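You operate a simulated robot arm through the tools that you are given. There is no shell and no other tool. Be economical: measure what you need, move in short steps, check, and stop when the job is done.

You run a simulated robot arm. Do the job below in one go: nothing can be reset, and whatever is moved stays where it is left.

Task
Lay the white rail piece in the cradle, rub off the grime patch and give a patch slip spray.
Fine: use the felt pad and put it back; spray till the patch is coated. What is to be rubbed or washed off counts as gone when no trace of it is left.

It is judged by the outcome, as a careful person would: the job done as asked, and still so three seconds after it is handed in. It fails if anything else is knocked over, pushed out of place, dropped, spilled or broken.

Robot
A 7-joint arm with a two-finger parallel gripper, fixed in place. Base frame: the origin is at the foot of the arm, x ahead of it, y to its left, z up; the work surface is at about z = 0.87. Readings come in m, degrees, newtons and seconds.
With the tool pointing down near the work surface it reaches from about 0.24 to 0.68 m from the base axis. Its first joint turns from -66.0 to 66.0 degrees. Payload 2.4 kg.
The tool frame sits at the grasp point between the pads (the TCP): z along the fingers, y along the line on which they close. The tips reach 0.03 m beyond it. The gripper opens to 0.094 m. The fingers are 0.028 m wide and 0.01 m thick; the gripper's body (0.05 by 0.096 m) begins 0.055 m behind the TCP.
Orientation is told as [roll, pitch, yaw] about the base's x, y, z axes, in that order, counted from this pose: with the fingers straight down and closing along the base's y, the tool's x points along the base's -x, its y along +y and its z along -z.

Tools
- The arm moves only by the tool nudge_tool. Its argument "commands" is a list of rows, each an object of numbers (a shift or turn left out is 0, a gripper value left out holds the last): "dx", "dy", "dz": the shift along the tool's x, y, z in cm; "wx", "wy", "wz": the turn, a rotation vector about the tool's x, y, z in degrees; "jaw": the gripper command, from -1 (shut) to 1 (fully open), values between in proportion. In form: [{"dx": .., "dy": .., "dz": .., "wx": .., "wy": .., "wz": .., "jaw": ..}, ...]. A call has 1 to 8 rows; each row shifts and turns the commanded pose from where the row before left it, along the tool's axes as they then stand. Each row takes 0.2 s and may step no farther than 0.05 m and 8.6 degrees from the row before; otherwise, or with a gripper value out of range, the whole call is refused. Where a pose cannot be reached the arm comes as near as it can. A force on the tool above 90 N (or 10 N above the force at the start of the call, whichever is more), or a blocked arm, ends the call early, and 0.2 s more pass. The fingers move at their own pace (about 0.153 m/s each) and stop on an object; they squeeze with about 29 N. The grip force told is the motor's: it shows also when the fingers shut on nothing. Time passes only in rows, and 0.2 s behind the last, so rows that do not move let the fingers close. The reply holds the time, the measured pose of the TCP, the force on the tool along the base axes, the opening and the grip force, in the units named above and with some noise, with the torque about the TCP (base axes, N m) and any sound that the robot's microphone picked up.
- Cameras (640 x 400 px; columns grow to the right, rows downward): "scene" is fixed at [0.0599, 0.4981, 1.4571]; the picture's right is [-0.47, -0.88, 0.00], its down [-0.40, 0.21, -0.89] and it looks along [0.79, -0.42, -0.45] (base axes); focal length 223 px, centre (320, 200). "wrist" rides on the gripper at [0.076, 0.014, -0.102] in the tool frame; the picture's right is [-0.18, 0.98, 0.00], its down [-0.75, -0.14, -0.64] and it looks along [-0.63, -0.12, 0.77] (tool axes); focal length 243 px, centre (320, 200). There is no depth. A picture from a camera that has moved, and an enlarged one, comes with that camera's place and axes in the base frame and with its lens.
- snapshot(camera): a new picture of that camera. The clock stands still meanwhile.
- enlarge(camera, box): a new picture of the part [left, top, right, bottom] of that camera's present view, enlarged. The clock stands still meanwhile.
- job_done(): hands the job in; it is judged then, once.

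Go step by step. Nothing tells you positions but the pictures and the camera data: compare them with the known pose of the tool, close in by small moves and look again before you grip or let go. The budget is 120 turns and 68 pictures, counting those below and the enlarged ones. Unless the task says otherwise, let go and move clear before handing in, and close with one line.

The tools are called after "Request:" as a command line: name --argument value ..., lists and objects as JSON in quotes. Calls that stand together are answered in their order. nudge_tool: Moves the arm, as the interface text tells. Its arguments: {"type":"object","properties":{"commands":{"type":"array","items":{"type":"object","properties":{"dx":{"type":"number"},"dy":{"type":"number"},"dz":{"type":"number"},"wx":{"type":"number"},"wy":{"type":"number"},"wz":{"type":"number"},"jaw":{"type":"number"}}}}},"required":["commands"]} The other tools are called the same way: snapshot (camera) takes a picture; enlarge (camera, box) takes an enlarged picture of a part of a camera's view; job_done () hands the job in.

At the start:

```text
time_s: 0.0
eef_pos: [0.3576, 0.1614, 1.3441]
tcp_rot: [0.0, 0.0, 0.0]
wrist_force: [-0.6, -0.3, 0.1]
ft_torque: [0.0, -0.02, 0.01]
width: 0.0939
gripper_force: 0.0
```

scene: 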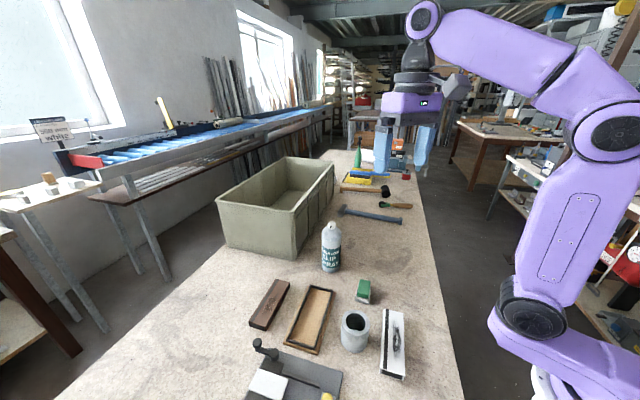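
wrist: 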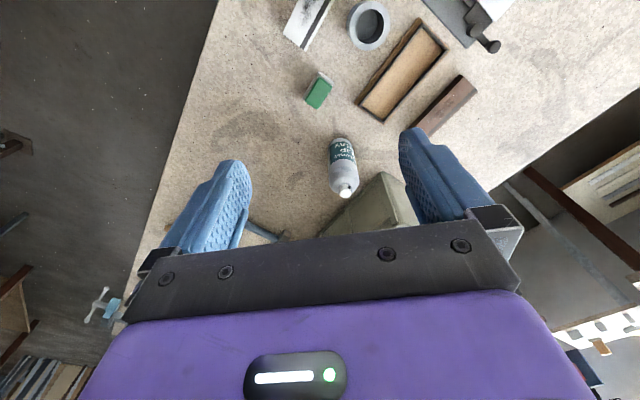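

I see a bench with a white piece bearing a dark mark, a wooden tray, a green block, a spray bottle and more. I'll take closer looks to tell which is which.

Request:
enlarge --camera "scene" --box '[230, 260, 430, 400]'

Request:
enlarge --camera "scene" --box '[300, 130, 440, 280]'

Request:
enlarge --camera "wrist" --box '[260, 0, 520, 200]'

```text
2.86 times, centred on (330, 330) of scene
camera zoom: at [0.0599, 0.4981, 1.4571], right [-0.47, -0.88, 0.0], down [-0.4, 0.21, -0.89], along [0.79, -0.42, -0.45], focal length 638 px, centre (291, -171)
```

zoom: 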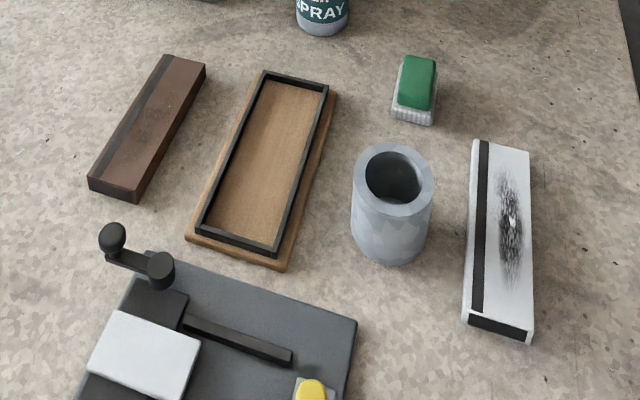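

```text
2.67 times, centred on (370, 205) of scene
camera zoom: at [0.0599, 0.4981, 1.4571], right [-0.47, -0.88, 0.0], down [-0.4, 0.21, -0.89], along [0.79, -0.42, -0.45], focal length 596 px, centre (187, 187)
```

zoom: 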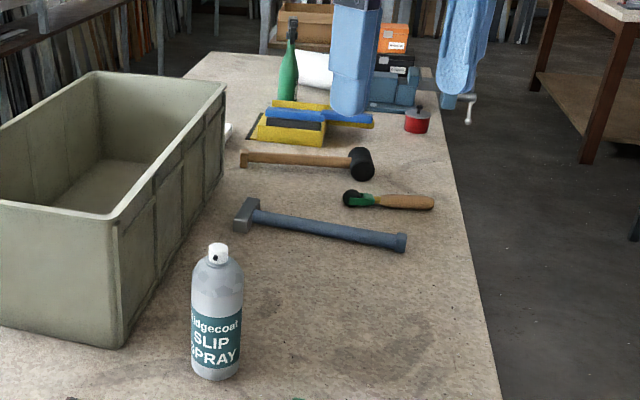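

```text
2.00 times, centred on (390, 100) of wrist
camera zoom: at [0.2807, 0.1766, 1.4469], right [0.18, 0.98, 0.0], down [0.75, -0.14, 0.64], along [0.63, -0.12, -0.77], focal length 485 px, centre (180, 400)
```

zoom: 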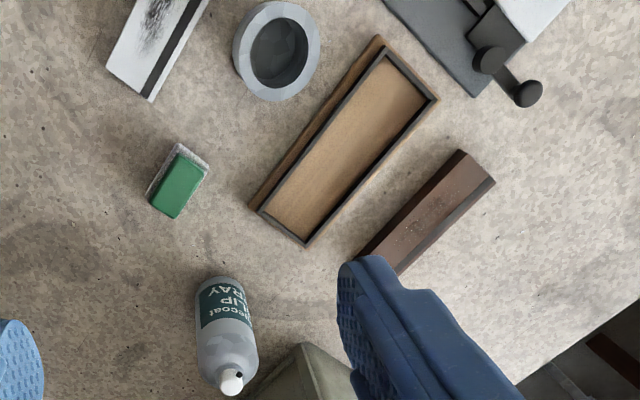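

The rail lies around (0.28, 0.175) and the cradle around (0.44, 0.32), both turned about -45°. The green block with the grey fuzzy base at about (0.43, 0.15) looks like the felt pad. I'll move over the rail with matching yaw and look.

Request:
nudge_tool --commands '[{"dx": 4, "dy": 0.7}, {"dx": 4, "dy": 0.7}, {"dz": 4.5, "wz": 7.5}, {"dz": 4.5, "wz": 7.5}, {"dz": 4.5, "wz": 7.5}, {"dz": 4.5, "wz": 7.5}, {"dz": 4.5, "wz": 7.5}, {"dz": 2, "wz": 7.5}]'

Request:
snapshot --camera "wrist"

Request:
enlarge --camera "scene" --box '[240, 220, 440, 400]'

```text
time_s: 1.8
eef_pos: [0.2765, 0.1752, 1.0967]
tcp_rot: [0.0, 0.0, -45.1]
wrist_force: [0.1, 0.2, -0.3]
ft_torque: [0.02, 0.03, 0.01]
width: 0.0939
gripper_force: 0.1
```

```text
62 pictures are left
camera wrist: at [0.2319, 0.2404, 1.1989], right [0.83, 0.56, 0.0], down [0.43, -0.63, 0.64], along [0.36, -0.53, -0.77], focal length 243 px, centre (320, 200)
```

wrist: 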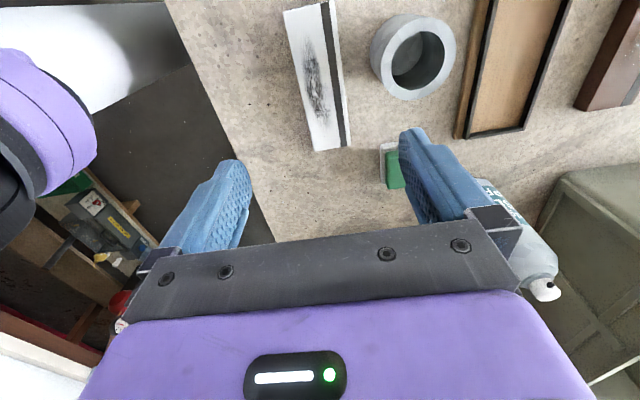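

```text
2.22 times, centred on (340, 310) of scene
camera zoom: at [0.0599, 0.4981, 1.4571], right [-0.47, -0.88, 0.0], down [-0.4, 0.21, -0.89], along [0.79, -0.42, -0.45], focal length 496 px, centre (276, -44)
```

zoom: 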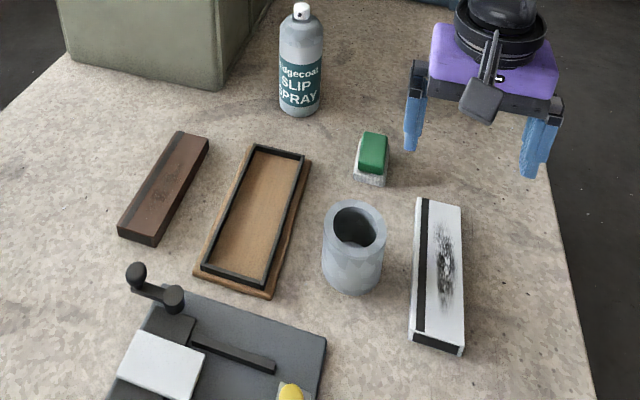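

The rail is centred under the gripper. Before gripping I'll check the cradle's rim depth and the can's nozzle up close.

Request:
enlarge --camera "scene" --box '[275, 275, 345, 360]'

Request:
enlarge --camera "scene" --box '[310, 210, 360, 280]'

Request:
enlarge --camera "scene" --box '[370, 300, 420, 390]'

```text
4.71 times, centred on (310, 318) of scene
camera zoom: at [0.0599, 0.4981, 1.4571], right [-0.47, -0.88, 0.0], down [-0.4, 0.21, -0.89], along [0.79, -0.42, -0.45], focal length 1051 px, centre (367, -353)
```

zoom: 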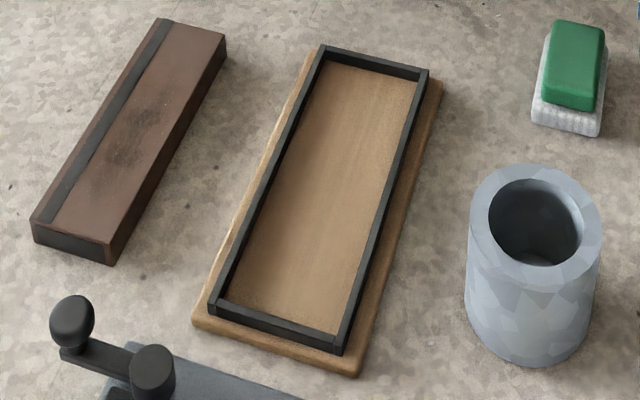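

```text
5.71 times, centred on (335, 245) of scene
camera zoom: at [0.0599, 0.4981, 1.4571], right [-0.47, -0.88, 0.0], down [-0.4, 0.21, -0.89], along [0.79, -0.42, -0.45], focal length 1277 px, centre (234, -57)
```

zoom: 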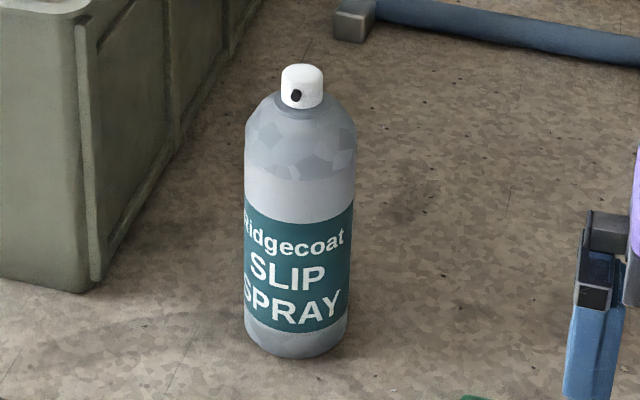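

```text
4.44 times, centred on (395, 345) of scene
camera zoom: at [0.0599, 0.4981, 1.4571], right [-0.47, -0.88, 0.0], down [-0.4, 0.21, -0.89], along [0.79, -0.42, -0.45], focal length 993 px, centre (-13, -444)
```

zoom: 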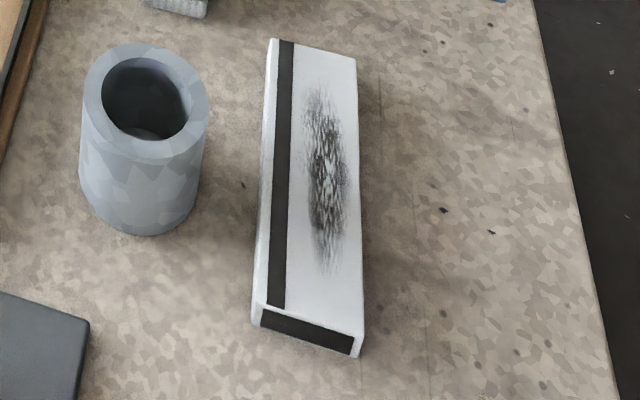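

Cradle rim is about 1 cm deep and the rail about 2 cm tall, so I'll pinch only the upper part of the rail. Going down with the jaw partly closed to clear the grey cup.

Request:
nudge_tool --commands '[{"dx": -0.25, "dz": 4, "jaw": 0.5}, {"dz": 4}, {"dz": 4}, {"dz": 3}, {"dz": 1.5}]'

Request:
snapshot --camera "wrist"

Request:
enlarge --camera "scene" --box '[330, 290, 450, 390]'

```text
time_s: 3.0
eef_pos: [0.279, 0.1712, 0.9343]
tcp_rot: [0.0, 0.0, -44.9]
wrist_force: [-0.1, -0.3, -0.1]
ft_torque: [0.01, 0.0, 0.01]
width: 0.0705
gripper_force: 0.0
```

```text
57 pictures are left
camera wrist: at [0.2351, 0.2373, 1.0359], right [0.82, 0.57, 0.0], down [0.43, -0.63, 0.64], along [0.36, -0.53, -0.77], focal length 243 px, centre (320, 200)
```

wrist: 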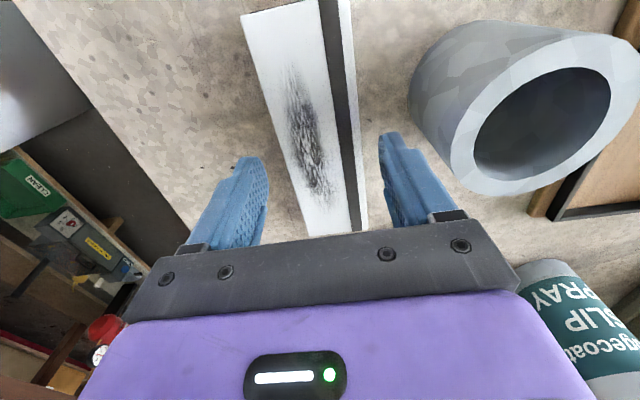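

```text
4.00 times, centred on (390, 340) of scene
camera zoom: at [0.0599, 0.4981, 1.4571], right [-0.47, -0.88, 0.0], down [-0.4, 0.21, -0.89], along [0.79, -0.42, -0.45], focal length 894 px, centre (40, -360)
```

zoom: 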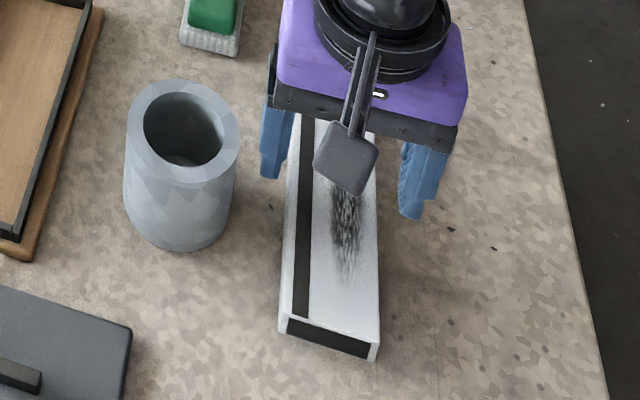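

Aligned well. Lower to about z 0.911 and close.

Request:
nudge_tool --commands '[{"dz": 1.2}, {"dz": 1.1}, {}, {"jaw": -1}, {}, {}]'

Request:
enlarge --camera "scene" --box '[330, 290, 450, 390]'

```text
time_s: 4.4
eef_pos: [0.2793, 0.1719, 0.9128]
tcp_rot: [0.0, 0.0, -45.0]
wrist_force: [-0.4, -0.3, 0.5]
ft_torque: [0.0, -0.01, -0.04]
width: 0.0523
gripper_force: 28.7
```

```text
4.00 times, centred on (390, 340) of scene
camera zoom: at [0.0599, 0.4981, 1.4571], right [-0.47, -0.88, 0.0], down [-0.4, 0.21, -0.89], along [0.79, -0.42, -0.45], focal length 894 px, centre (40, -360)
```

zoom: 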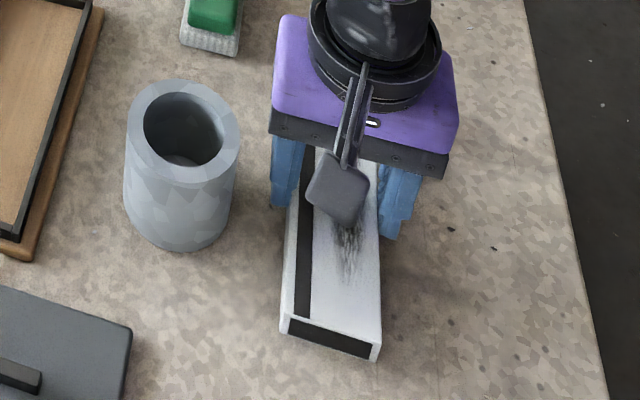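

Gripped at 0.052 m. Lift and carry over to the cradle at about (0.441, 0.319).

Request:
nudge_tool --commands '[{"dz": -3}, {"dz": -5}, {"dz": -5}, {"dy": 5}, {"dy": 5}, {"dy": 5, "dx": -0.5}, {"dy": 5, "dx": -0.5}, {"dy": 1.7}]'

Request:
snapshot --camera "wrist"

Request:
snapshot --camera "scene"

```text
refused: row 6 steps farther than a row can; nothing moved
```

```text
54 pictures are left
camera wrist: at [0.2347, 0.2381, 1.0134], right [0.82, 0.57, 0.0], down [0.43, -0.63, 0.64], along [0.36, -0.53, -0.77], focal length 243 px, centre (320, 200)
```

wrist: 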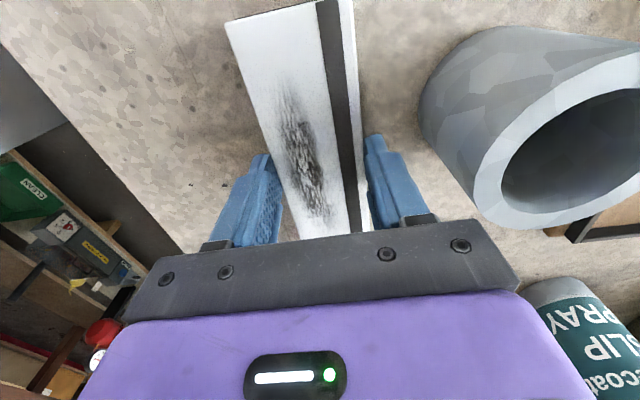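

```text
53 pictures are left
```

scene: 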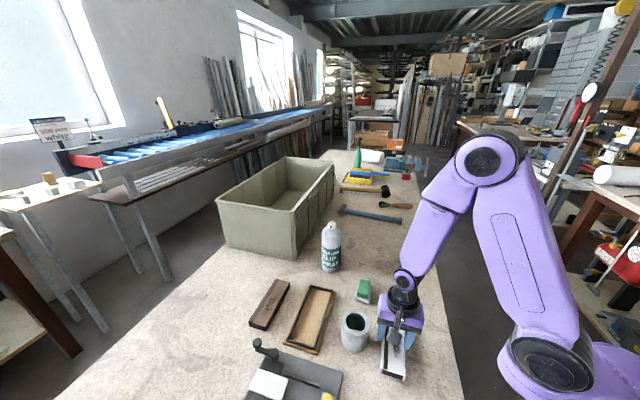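

The call was refused for one over-long row; nothing moved. I'll repeat with smaller steps.

Request:
nudge_tool --commands '[{"dz": -3}, {"dz": -5}, {"dz": -5}, {"dy": 4.3, "dx": -0.2}, {"dy": 4.3, "dx": -0.2}, {"dy": 4.3, "dx": -0.2}, {"dy": 4.3, "dx": -0.2}, {"dy": 4.5, "dx": -0.2}]'

Request:
snapshot --camera "wrist"

Request:
enlarge --camera "scene" --box '[240, 240, 400, 380]'

```text
time_s: 6.2
eef_pos: [0.4395, 0.318, 1.0409]
tcp_rot: [-0.2, 0.0, -45.0]
wrist_force: [-0.5, -0.1, -0.5]
ft_torque: [-0.02, 0.02, 0.0]
width: 0.0522
gripper_force: 28.7
```

```text
52 pictures are left
camera wrist: at [0.3949, 0.3837, 1.143], right [0.83, 0.56, 0.0], down [0.43, -0.63, 0.64], along [0.36, -0.53, -0.77], focal length 243 px, centre (320, 200)
```

wrist: 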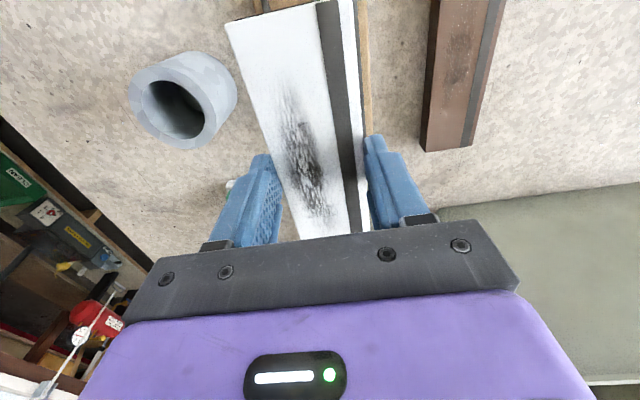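

```text
2.86 times, centred on (320, 310) of scene
camera zoom: at [0.0599, 0.4981, 1.4571], right [-0.47, -0.88, 0.0], down [-0.4, 0.21, -0.89], along [0.79, -0.42, -0.45], focal length 638 px, centre (320, -114)
```

zoom: 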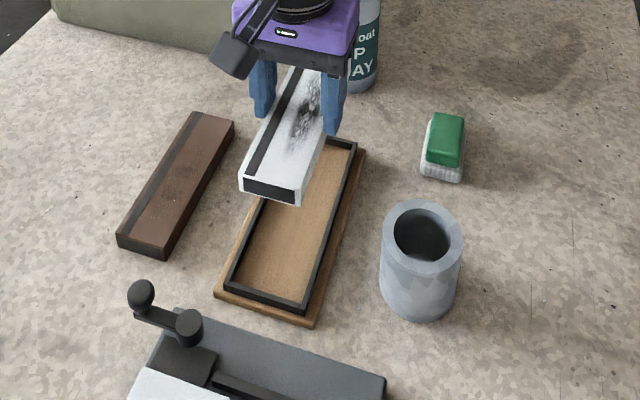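

Over the cradle; come down to just above the rim and check.

Request:
nudge_tool --commands '[{"dy": 0.15, "dz": 4}, {"dz": 3.5}, {"dz": 2}, {}]'

Request:
enlarge --camera "scene" --box '[260, 270, 360, 360]'

Request:
snapshot --camera "wrist"

```text
time_s: 7.2
eef_pos: [0.4419, 0.3174, 0.9464]
tcp_rot: [0.0, 0.0, -45.1]
wrist_force: [-0.1, -0.2, -0.3]
ft_torque: [-0.01, 0.03, 0.03]
width: 0.052
gripper_force: 29.2
```

```text
4.44 times, centred on (310, 315) of scene
camera zoom: at [0.0599, 0.4981, 1.4571], right [-0.47, -0.88, 0.0], down [-0.4, 0.21, -0.89], along [0.79, -0.42, -0.45], focal length 993 px, centre (364, -311)
```

zoom: 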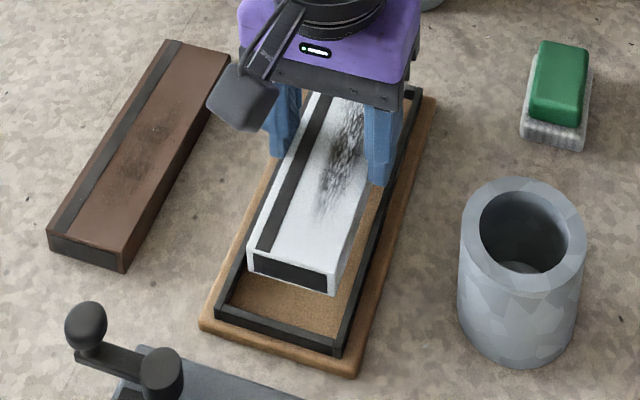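

```text
49 pictures are left
camera wrist: at [0.398, 0.3826, 1.0485], right [0.83, 0.56, 0.0], down [0.43, -0.63, 0.64], along [0.36, -0.53, -0.77], focal length 243 px, centre (320, 200)
```

wrist: 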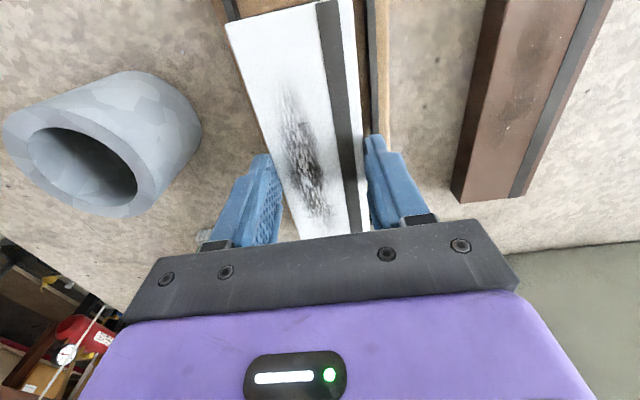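

Sideways alignment is right; lengthwise I shift the rail about 6 mm toward the near end, then lower gently.

Request:
nudge_tool --commands '[{"dx": 0.6}, {"dz": 1}, {"dz": 0.6}, {}]'

Request:
enlarge --camera "scene" --box '[270, 280, 350, 360]'

```text
time_s: 8.2
eef_pos: [0.4371, 0.3221, 0.9309]
tcp_rot: [-0.1, 0.0, -45.0]
wrist_force: [-0.1, 0.5, -0.6]
ft_torque: [0.0, -0.03, 0.02]
width: 0.0522
gripper_force: 28.7
```

```text
5.00 times, centred on (310, 320) of scene
camera zoom: at [0.0599, 0.4981, 1.4571], right [-0.47, -0.88, 0.0], down [-0.4, 0.21, -0.89], along [0.79, -0.42, -0.45], focal length 1117 px, centre (370, -400)
```

zoom: 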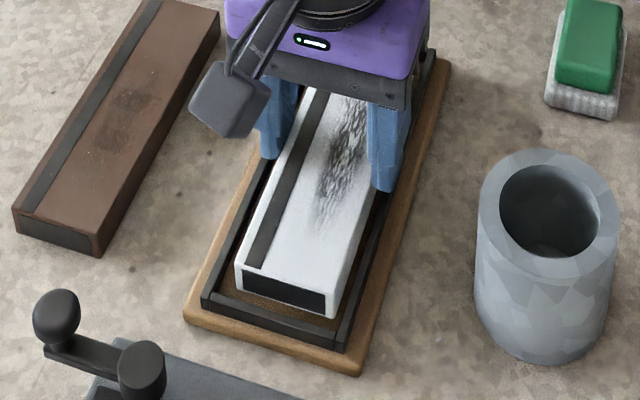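

Both sides look clear of the rim. Lower in small steps, watching the force.

Request:
nudge_tool --commands '[{"dz": 0.4}, {"dz": 0.4}, {}]'

Request:
enlarge --camera "scene" --box '[270, 280, 350, 360]'

```text
time_s: 9.0
eef_pos: [0.4358, 0.3226, 0.9221]
tcp_rot: [0.0, 0.1, -45.1]
wrist_force: [-0.9, 0.0, -1.5]
ft_torque: [-0.01, -0.01, -0.03]
width: 0.0522
gripper_force: 28.8
```

```text
5.00 times, centred on (310, 320) of scene
camera zoom: at [0.0599, 0.4981, 1.4571], right [-0.47, -0.88, 0.0], down [-0.4, 0.21, -0.89], along [0.79, -0.42, -0.45], focal length 1117 px, centre (370, -400)
```

zoom: 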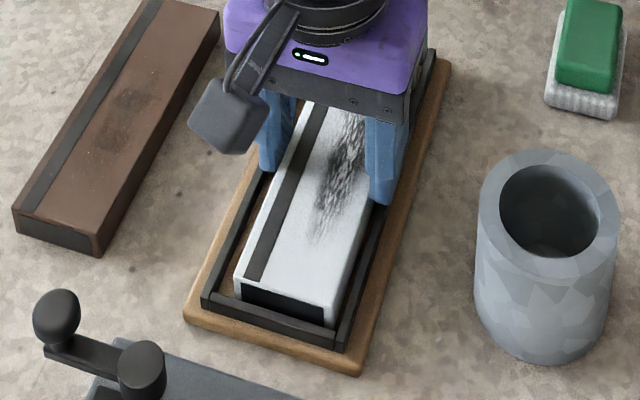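

Request:
nudge_tool --commands '[{"dz": 0.2}, {"dz": 0.2}, {}]'

```text
time_s: 9.8
eef_pos: [0.4353, 0.323, 0.9208]
tcp_rot: [0.0, 0.0, -45.0]
wrist_force: [-2.1, -8.1, 23.4]
ft_torque: [-0.28, 0.1, 0.05]
width: 0.0525
gripper_force: 29.0
```

Request:
enlarge --camera "scene" --box '[280, 290, 330, 355]'

```text
6.15 times, centred on (305, 322) of scene
camera zoom: at [0.0595, 0.4976, 1.4573], right [-0.47, -0.88, 0.0], down [-0.4, 0.21, -0.89], along [0.79, -0.42, -0.45], focal length 1375 px, centre (412, -554)
```

zoom: 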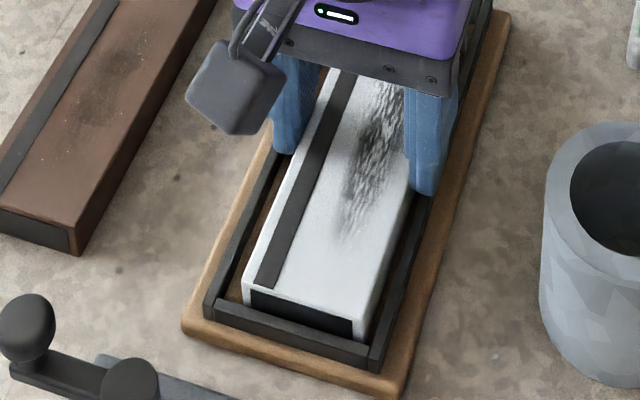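

The rail sits inside the rim. Relieve the pressure, open just enough, and rise.

Request:
nudge_tool --commands '[{"dz": -0.25}, {"jaw": 0.35}, {}, {"dz": -3}, {"dz": -4}, {"dz": -4}, {"dz": -2}]'

Request:
enlarge --camera "scene" --box '[270, 270, 390, 360]'

Request:
snapshot --camera "wrist"

```text
time_s: 11.4
eef_pos: [0.4376, 0.3242, 1.0514]
tcp_rot: [-0.1, -0.1, -45.1]
wrist_force: [0.0, -0.2, -0.3]
ft_torque: [-0.01, 0.0, -0.01]
width: 0.0633
gripper_force: 0.1
```

```text
4.44 times, centred on (330, 315) of scene
camera zoom: at [0.0599, 0.4981, 1.4571], right [-0.47, -0.88, 0.0], down [-0.4, 0.21, -0.89], along [0.79, -0.42, -0.45], focal length 993 px, centre (276, -311)
```

zoom: 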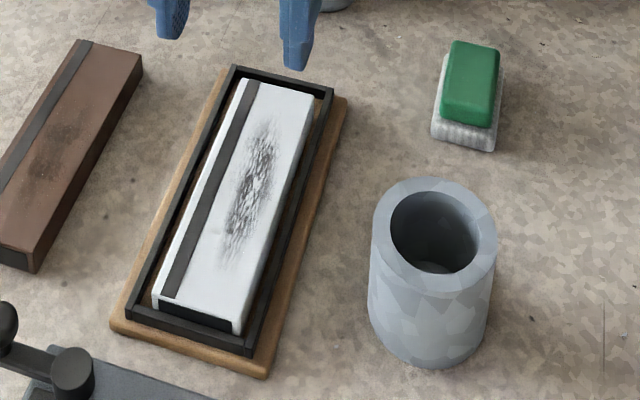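

```text
44 pictures are left
camera wrist: at [0.3934, 0.3888, 1.1543], right [0.83, 0.56, 0.0], down [0.43, -0.63, 0.64], along [0.36, -0.53, -0.77], focal length 243 px, centre (320, 200)
```

wrist: 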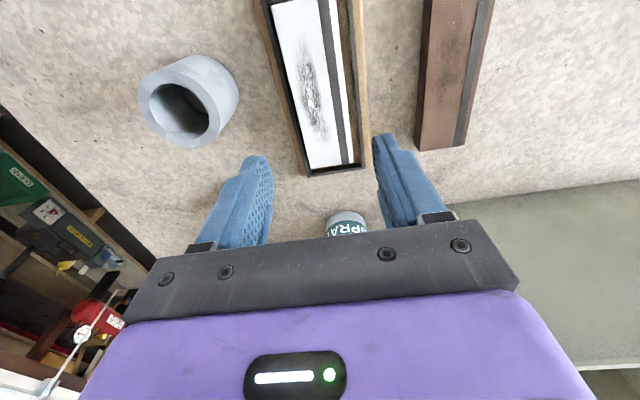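

The rail lies in the cradle. Next the felt pad at about (0.440, 0.139), same yaw; move sideways first to stay clear of the can.

Request:
nudge_tool --commands '[{"dy": -4.4}, {"dy": -4.3}, {"dy": -4.3}, {"dx": -4.5}, {"dx": -4.5}, {"dx": -4.3}, {"dz": 3.5}]'

Request:
snapshot --camera "wrist"

Request:
enlarge --camera "scene" --box '[310, 230, 420, 320]'

```text
time_s: 13.0
eef_pos: [0.4402, 0.1368, 1.0203]
tcp_rot: [0.1, 0.1, -45.0]
wrist_force: [0.3, -0.2, -1.3]
ft_torque: [0.0, 0.0, 0.02]
width: 0.0635
gripper_force: 0.0
```

```text
43 pictures are left
camera wrist: at [0.3954, 0.2028, 1.1215], right [0.82, 0.57, 0.0], down [0.43, -0.63, 0.64], along [0.36, -0.53, -0.77], focal length 243 px, centre (320, 200)
```

wrist: 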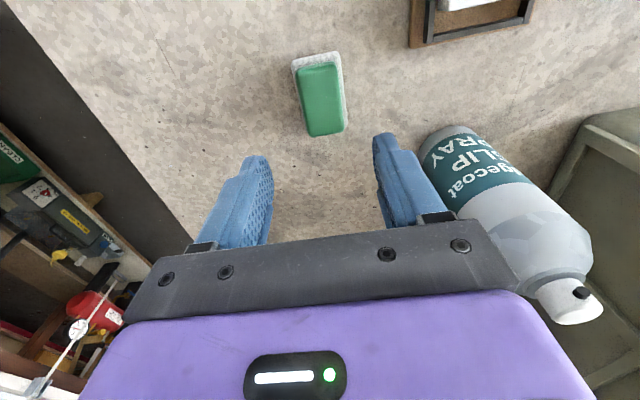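

```text
4.44 times, centred on (365, 275) of scene
camera zoom: at [0.0599, 0.498, 1.4571], right [-0.47, -0.88, 0.0], down [-0.4, 0.21, -0.89], along [0.79, -0.42, -0.45], focal length 993 px, centre (120, -133)
```

zoom: 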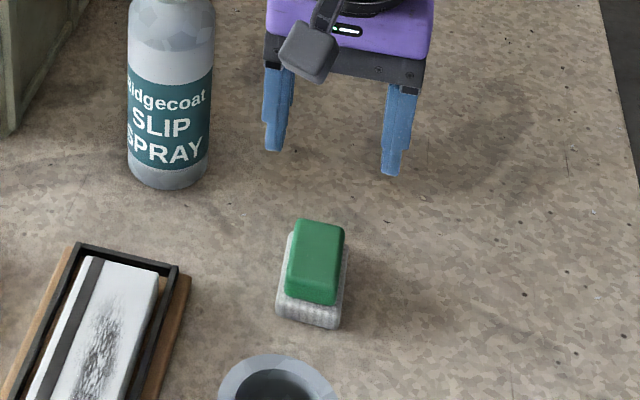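

Pad just slightly nearer than the TCP; adjust and descend to grip its green holder.

Request:
nudge_tool --commands '[{"dx": 0.5, "dy": 0.2, "dz": 3}, {"dz": 4}, {"dz": 2}, {"dz": 1.3}, {}]'

Request:
enlarge --camera "scene" --box '[320, 240, 400, 320]'

Request:
enlarge --camera "wrist" --box '[180, 100, 480, 280]'

```text
time_s: 14.2
eef_pos: [0.4352, 0.1425, 0.9159]
tcp_rot: [-0.1, 0.0, -45.0]
wrist_force: [0.2, -0.4, 0.2]
ft_torque: [0.01, 0.05, 0.03]
width: 0.0635
gripper_force: 0.3
```

```text
5.00 times, centred on (360, 280) of scene
camera zoom: at [0.0599, 0.4981, 1.4571], right [-0.47, -0.88, 0.0], down [-0.4, 0.21, -0.89], along [0.79, -0.42, -0.45], focal length 1117 px, centre (120, -200)
```

zoom: 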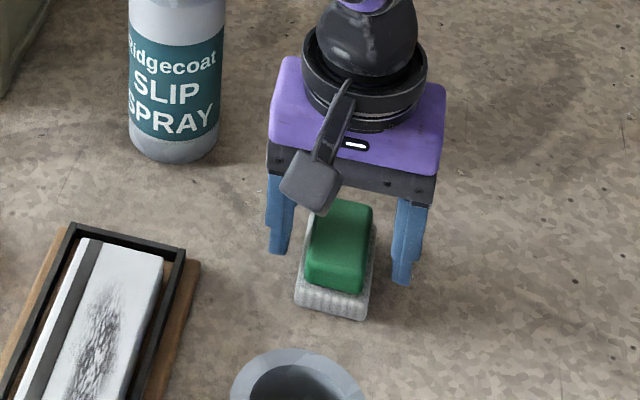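

```text
2.13 times, centred on (330, 190) of wrist
camera zoom: at [0.391, 0.2086, 1.0169], right [0.82, 0.57, 0.0], down [0.43, -0.63, 0.64], along [0.36, -0.53, -0.77], focal length 518 px, centre (299, 221)
```

zoom: 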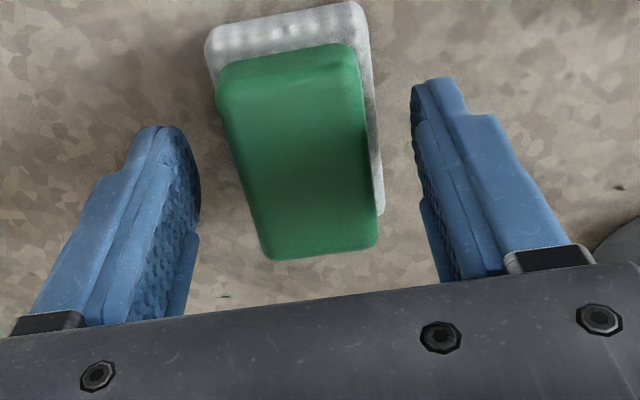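

Well centred. Close on the green holder and lift.

Request:
nudge_tool --commands '[{"jaw": -1}, {}, {}, {"dz": -2}, {"dz": -3}, {"dz": -5}]'

Request:
enlarge --camera "scene" --box '[260, 200, 420, 340]'

```text
time_s: 15.6
eef_pos: [0.4332, 0.1456, 1.0155]
tcp_rot: [0.0, 0.0, -45.0]
wrist_force: [0.8, 0.2, -0.5]
ft_torque: [0.02, 0.01, 0.0]
width: 0.0429
gripper_force: 28.7
```

```text
2.86 times, centred on (340, 270) of scene
camera zoom: at [0.0599, 0.4981, 1.4571], right [-0.47, -0.88, 0.0], down [-0.4, 0.21, -0.89], along [0.79, -0.42, -0.45], focal length 638 px, centre (263, 0)
```

zoom: 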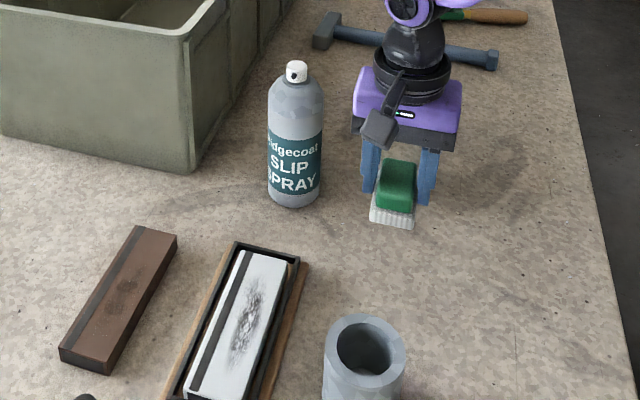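

Pad held (picked at TCP (0.4352, 0.1425, 0.916)). Raise, carry over the patch at about (0.4335, 0.316).

Request:
nudge_tool --commands '[{"dz": -4}, {"dx": 4}, {"dx": 4}, {"dx": 4}, {"dy": 4}, {"dy": 4}, {"dy": 4}, {}]'

Request:
nudge_tool --commands '[{"dz": 4}, {"dz": 3.5}, {"dz": 2}, {}]'

Request:
enlarge --camera "scene" --box '[260, 270, 360, 360]'

```text
time_s: 17.4
eef_pos: [0.4392, 0.3125, 1.0516]
tcp_rot: [0.0, -0.1, -45.0]
wrist_force: [0.8, -0.1, 1.2]
ft_torque: [0.0, 0.02, -0.01]
width: 0.0431
gripper_force: 29.3
```

```text
time_s: 18.4
eef_pos: [0.4367, 0.3139, 0.9565]
tcp_rot: [0.0, 0.0, -45.0]
wrist_force: [0.8, -0.5, -0.2]
ft_torque: [0.0, 0.01, -0.02]
width: 0.0431
gripper_force: 29.5
```

```text
4.44 times, centred on (310, 315) of scene
camera zoom: at [0.0599, 0.4981, 1.4571], right [-0.47, -0.88, 0.0], down [-0.4, 0.21, -0.89], along [0.79, -0.42, -0.45], focal length 993 px, centre (364, -311)
```

zoom: 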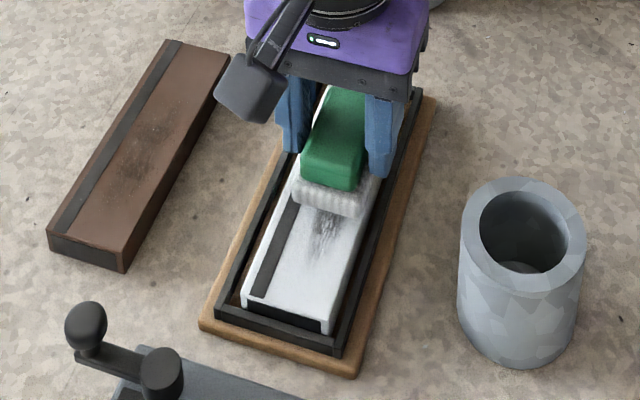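

Lower onto the rail in small steps until a light force shows.

Request:
nudge_tool --commands '[{"dz": 0.8}, {"dz": 0.3}, {"dz": 0.2}, {}]'

```text
time_s: 19.4
eef_pos: [0.4365, 0.3148, 0.9464]
tcp_rot: [0.2, 0.0, -45.1]
wrist_force: [-6.0, -3.0, 24.1]
ft_torque: [-0.21, 0.27, -0.02]
width: 0.0431
gripper_force: 28.9
```

Contact. Ease off slightly and rub along the patch.

Request:
nudge_tool --commands '[{"dz": -0.1, "dx": 1.5}, {"dx": 1.8}, {"dx": -1.8}, {"dx": -1.8}, {"dx": -1.8}, {"dx": -1.4}, {"dx": 1.7}, {"dx": 1.7}]'

Request:
nudge_tool --commands '[{"dx": 1.7, "dy": -0.5}, {"dx": 1.7}, {"dx": -2.2}, {"dx": -2.2}, {"dx": -2.4}, {"dx": 2, "dy": 1.0}, {"dx": 2}, {"dx": 2.6}]'

Request:
nudge_tool --commands '[{"dx": -2.2}, {"dx": -2.2}, {"dx": -2.4}, {"dx": 2, "dy": -0.5}, {"dx": 2}, {"dx": 2.6}, {"dz": -2.5}, {"dz": -3, "dy": -4}]'

Request:
enlarge --camera "scene" --box '[260, 270, 360, 360]'

```text
time_s: 21.2
eef_pos: [0.4424, 0.3098, 0.9456]
tcp_rot: [0.3, -0.1, -45.0]
wrist_force: [9.9, -9.6, 30.0]
ft_torque: [-0.32, -0.26, 0.01]
width: 0.0431
gripper_force: 29.2
```

```text
time_s: 23.0
eef_pos: [0.4185, 0.3405, 0.9457]
tcp_rot: [0.0, 0.0, -45.1]
wrist_force: [1.7, -1.3, 9.3]
ft_torque: [-0.08, -0.02, 0.05]
width: 0.0431
gripper_force: 28.9
```

```text
time_s: 24.8
eef_pos: [0.3886, 0.3066, 1.0018]
tcp_rot: [0.0, 0.0, -45.0]
wrist_force: [0.0, 0.3, -1.2]
ft_torque: [0.03, 0.03, -0.01]
width: 0.0433
gripper_force: 29.1
```

```text
4.44 times, centred on (310, 315) of scene
camera zoom: at [0.0599, 0.4981, 1.4571], right [-0.47, -0.88, 0.0], down [-0.4, 0.21, -0.89], along [0.79, -0.42, -0.45], focal length 993 px, centre (364, -311)
```

zoom: 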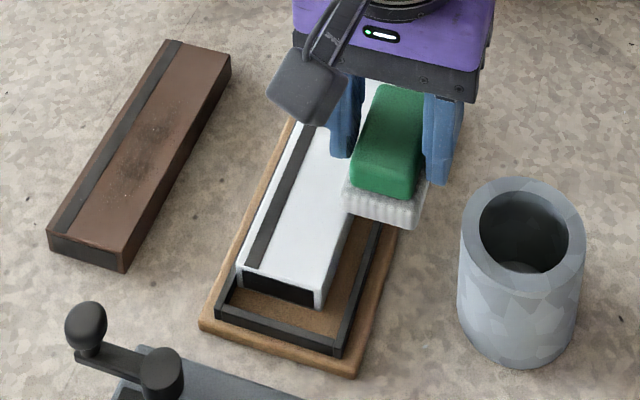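

The visible part looks clean, but the rail slid in the cradle; move the pad aside (up over the cup) and check fully.

Request:
nudge_tool --commands '[{"dz": -4.5}, {"dy": -4}, {"dy": -4}, {}]'

Request:
enlarge --camera "scene" --box '[270, 275, 350, 355]'

Request:
snapshot --camera "wrist"

```text
time_s: 25.8
eef_pos: [0.3342, 0.2483, 1.0444]
tcp_rot: [0.0, -0.1, -44.9]
wrist_force: [-0.3, 1.1, -0.8]
ft_torque: [-0.02, 0.01, 0.01]
width: 0.043
gripper_force: 28.7
```

```text
5.00 times, centred on (310, 315) of scene
camera zoom: at [0.0599, 0.498, 1.4571], right [-0.47, -0.88, 0.0], down [-0.4, 0.21, -0.89], along [0.79, -0.42, -0.45], focal length 1117 px, centre (370, -375)
```

zoom: 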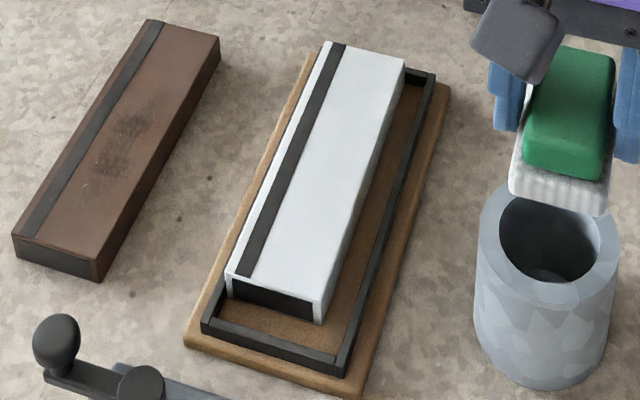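

```text
35 pictures are left
camera wrist: at [0.29, 0.3143, 1.1457], right [0.83, 0.56, 0.0], down [0.43, -0.63, 0.64], along [0.36, -0.53, -0.77], focal length 243 px, centre (320, 200)
```

wrist: 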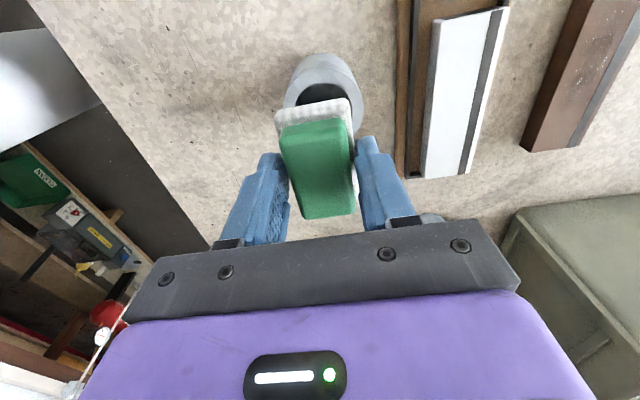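

The grime is gone, but the rail has ridden up on the left rim, so I'll reseat it afterwards. First the pad goes home at (0.4352, 0.1425).

Request:
nudge_tool --commands '[{"dx": -4.9}, {"dx": -4.9}, {"dx": -4.8}, {"dy": -0.35}, {"dz": 3}, {"dz": 4}, {"dz": 4}, {}]'

```text
time_s: 27.6
eef_pos: [0.4304, 0.1445, 0.9359]
tcp_rot: [0.0, 0.0, -45.0]
wrist_force: [-0.2, -1.3, -0.4]
ft_torque: [-0.03, 0.0, 0.02]
width: 0.0429
gripper_force: 29.1
```

Request:
nudge_tool --commands '[{"dx": -0.4, "dy": 0.15, "dz": 0.8}, {"dz": 0.6}, {"dz": 0.4}, {}]'

Request:
enlarge --camera "scene" --box '[320, 240, 400, 320]'

```text
time_s: 28.6
eef_pos: [0.4353, 0.1418, 0.9167]
tcp_rot: [0.0, 0.0, -44.9]
wrist_force: [-0.3, 0.0, -1.4]
ft_torque: [0.01, -0.02, -0.01]
width: 0.0432
gripper_force: 29.8
```

```text
5.00 times, centred on (360, 280) of scene
camera zoom: at [0.0599, 0.4981, 1.4571], right [-0.47, -0.88, 0.0], down [-0.4, 0.21, -0.89], along [0.79, -0.42, -0.45], focal length 1117 px, centre (120, -200)
```

zoom: 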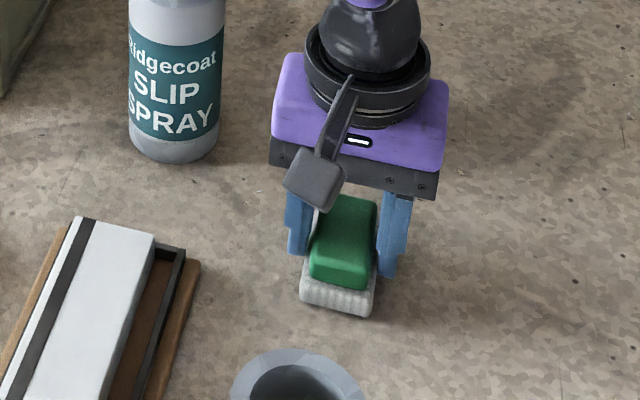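

Pad is back in its place; release, rise, and look closely at the rail.

Request:
nudge_tool --commands '[{"dz": 0.1}, {"jaw": 0.35}, {}, {"dz": -4}, {"dz": -5}, {"dz": -4}, {}]'

Request:
enlarge --camera "scene" --box '[280, 280, 340, 350]'

Request:
enlarge --camera "scene" --box '[300, 278, 340, 308]'

```text
time_s: 30.2
eef_pos: [0.4357, 0.14, 1.0473]
tcp_rot: [-0.1, 0.0, -45.0]
wrist_force: [-0.6, 0.5, 0.3]
ft_torque: [0.03, -0.01, 0.01]
width: 0.0636
gripper_force: 0.1
```

```text
5.71 times, centred on (310, 315) of scene
camera zoom: at [0.0599, 0.4981, 1.4571], right [-0.47, -0.88, 0.0], down [-0.4, 0.21, -0.89], along [0.79, -0.42, -0.45], focal length 1277 px, centre (377, -457)
```

zoom: 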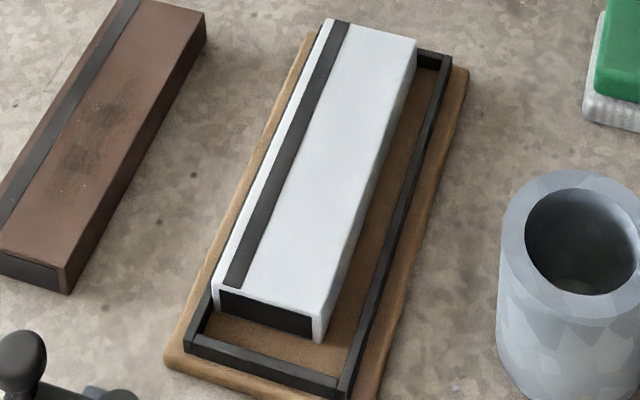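

```text
13.33 times, centred on (320, 293) of scene
camera zoom: at [0.0599, 0.4981, 1.4571], right [-0.47, -0.88, 0.0], down [-0.4, 0.21, -0.89], along [0.79, -0.42, -0.45], focal length 2979 px, centre (320, -1040)
```

zoom: 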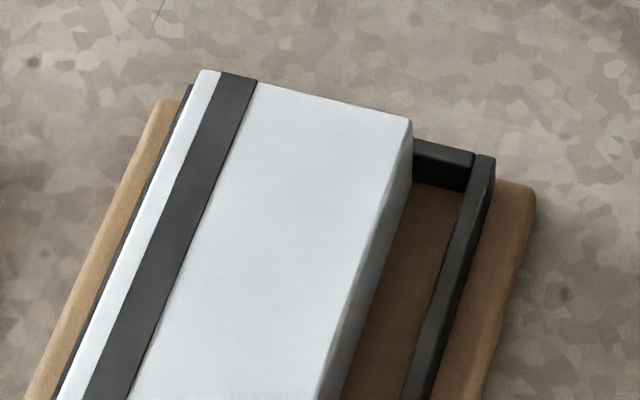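

The rail seems flat in the cradle, against its left and far walls. Next the spray can at about (0.596, 0.166), cap top near z 1.06: rise, move above it with open jaws, and look.

Request:
nudge_tool --commands '[{"dz": -5, "jaw": 1}, {"dz": -5}, {"dz": -3.5}, {"dx": -3, "dy": 3.5}, {"dx": -3, "dy": 3.5}, {"dx": -3, "dy": 3.5}, {"dy": 2}, {}]'

Request:
snapshot --camera "wrist"

Request:
enlarge --camera "scene" --box '[270, 160, 420, 290]'

```text
time_s: 32.0
eef_pos: [0.5835, 0.168, 1.1806]
tcp_rot: [0.0, 0.0, -45.0]
wrist_force: [-0.1, -1.4, 0.1]
ft_torque: [0.0, 0.01, -0.03]
width: 0.094
gripper_force: 0.1
```

```text
31 pictures are left
camera wrist: at [0.5397, 0.2332, 1.2826], right [0.82, 0.57, 0.0], down [0.43, -0.63, 0.64], along [0.36, -0.53, -0.77], focal length 243 px, centre (320, 200)
```

wrist: 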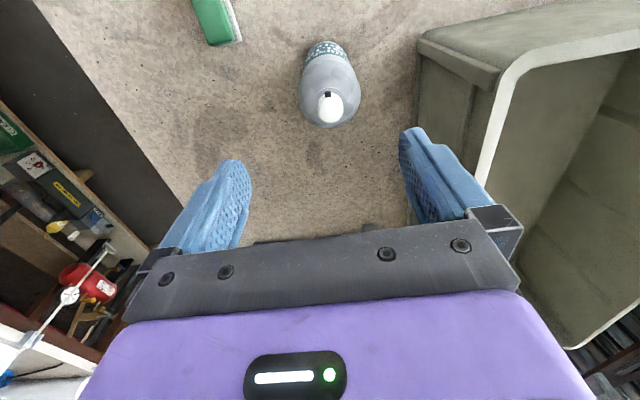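

```text
3.08 times, centred on (345, 225) of scene
camera zoom: at [0.0599, 0.4981, 1.4571], right [-0.47, -0.88, 0.0], down [-0.4, 0.21, -0.89], along [0.79, -0.42, -0.45], focal length 687 px, centre (243, 123)
```

zoom: 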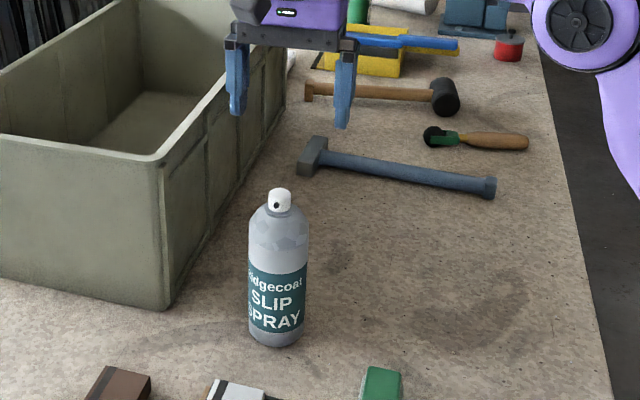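

The cap is slightly to the left; adjust and lower around the can, keeping the palm above the cap.

Request:
nudge_tool --commands '[{"dx": 0.1, "dy": 1.0}, {"dz": 4}, {"dz": 4}, {"dz": 4}, {"dz": 3}, {}]'

Request:
enlarge --camera "scene" --box '[290, 190, 390, 280]'

Request:
snapshot --camera "wrist"

```text
time_s: 33.4
eef_pos: [0.5947, 0.1746, 1.0299]
tcp_rot: [0.0, 0.1, -45.0]
wrist_force: [-0.1, 0.1, -0.3]
ft_torque: [-0.01, 0.02, 0.0]
width: 0.0939
gripper_force: 0.3
```

```text
4.44 times, centred on (340, 235) of scene
camera zoom: at [0.0599, 0.4981, 1.4571], right [-0.47, -0.88, 0.0], down [-0.4, 0.21, -0.89], along [0.79, -0.42, -0.45], focal length 993 px, centre (231, 44)
```

zoom: 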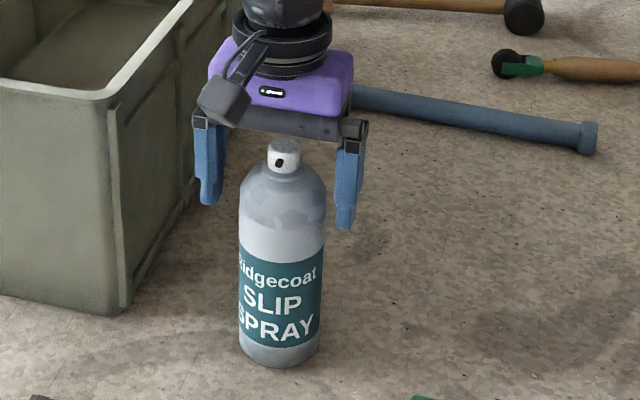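

```text
28 pictures are left
camera wrist: at [0.55, 0.2394, 1.1321], right [0.82, 0.57, 0.0], down [0.43, -0.63, 0.64], along [0.36, -0.53, -0.77], focal length 243 px, centre (320, 200)
```

wrist: 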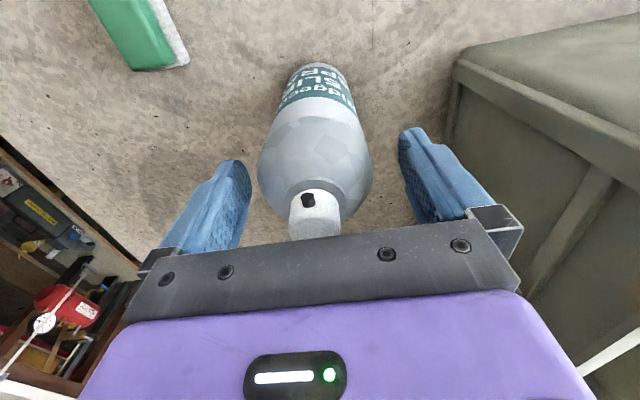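

Nearly centred; nudge slightly and lower one more centimetre, then grip and listen.

Request:
nudge_tool --commands '[{"dy": -0.25, "dz": 0.7}, {"dz": 0.6}, {}]'

Request:
enlarge --camera "scene" --box '[310, 205, 370, 255]'

```text
time_s: 34.2
eef_pos: [0.5918, 0.1718, 1.0197]
tcp_rot: [0.0, 0.0, -45.0]
wrist_force: [0.9, -0.4, -0.3]
ft_torque: [-0.01, -0.04, -0.03]
width: 0.0938
gripper_force: 0.0
```

```text
8.00 times, centred on (340, 230) of scene
camera zoom: at [0.0599, 0.4981, 1.4571], right [-0.47, -0.88, 0.0], down [-0.4, 0.21, -0.89], along [0.79, -0.42, -0.45], focal length 1787 px, centre (160, -40)
```

zoom: 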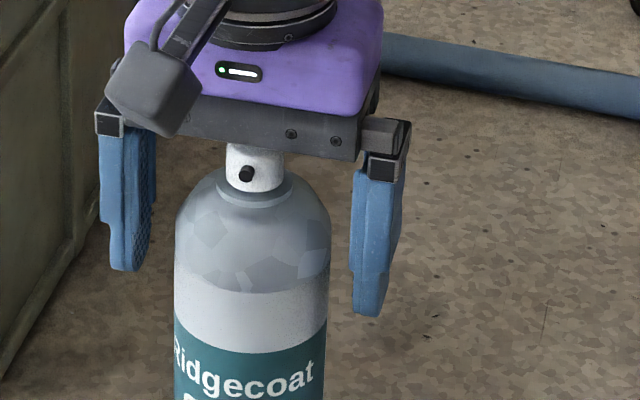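

Request:
nudge_tool --commands '[{"dz": 0.3}, {"jaw": -1}, {}, {}]'

Request:
enlarge --camera "scene" --box '[290, 190, 390, 280]'

```text
time_s: 35.2
eef_pos: [0.5937, 0.1728, 1.0167]
tcp_rot: [0.0, 0.1, -45.1]
wrist_force: [-0.6, -0.7, 0.8]
ft_torque: [0.02, -0.08, 0.04]
width: 0.0672
gripper_force: 28.7
```

```text
4.44 times, centred on (340, 235) of scene
camera zoom: at [0.0598, 0.498, 1.4571], right [-0.47, -0.88, 0.0], down [-0.4, 0.21, -0.89], along [0.79, -0.42, -0.45], focal length 993 px, centre (231, 44)
```

zoom: 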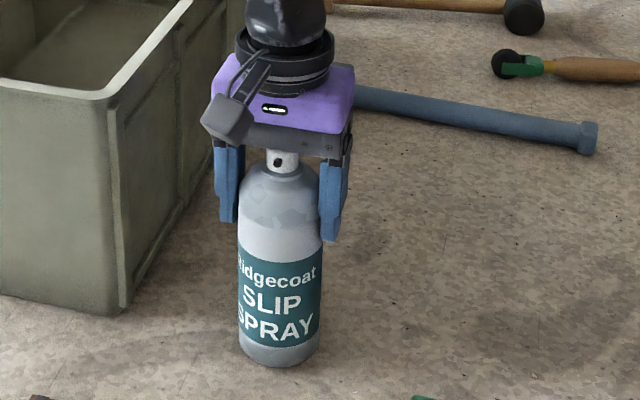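

Gripping alone gives no spray. I'll lift the can, tilt it 60° toward the cradle so the nozzle points at the patch, and see whether it sprays there.

Request:
nudge_tool --commands '[{"dz": -4}, {"dz": -4}, {"dz": -3}, {}]'

Request:
nudge_tool --commands '[{"wy": -7.5}, {"wy": -7.5}, {"wy": -7.5}, {"wy": -7.5}, {"wy": -7.5}, {"wy": -7.5}, {"wy": -7.5}, {"wy": -7.5}]'

Request:
snapshot --camera "scene"

```text
time_s: 36.2
eef_pos: [0.5926, 0.171, 1.1245]
tcp_rot: [0.0, 0.0, -45.0]
wrist_force: [-0.2, 1.4, -3.7]
ft_torque: [0.0, -0.01, -0.02]
width: 0.0675
gripper_force: 28.7
```

```text
time_s: 38.0
eef_pos: [0.5914, 0.1732, 1.126]
tcp_rot: [0.1, -60.0, -45.1]
wrist_force: [-0.3, 0.3, -2.9]
ft_torque: [0.14, 0.14, 0.03]
width: 0.0675
gripper_force: 28.7
```

```text
25 pictures are left
```

scene: 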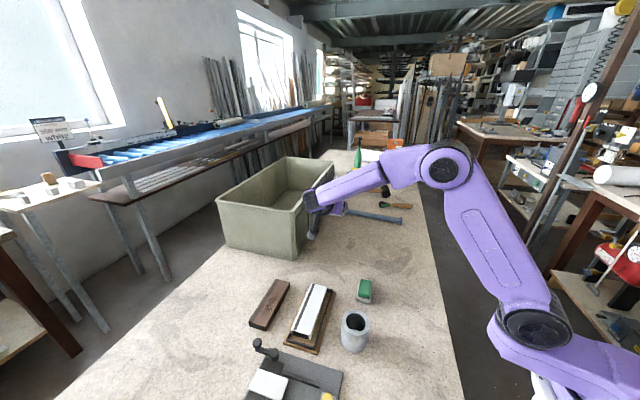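

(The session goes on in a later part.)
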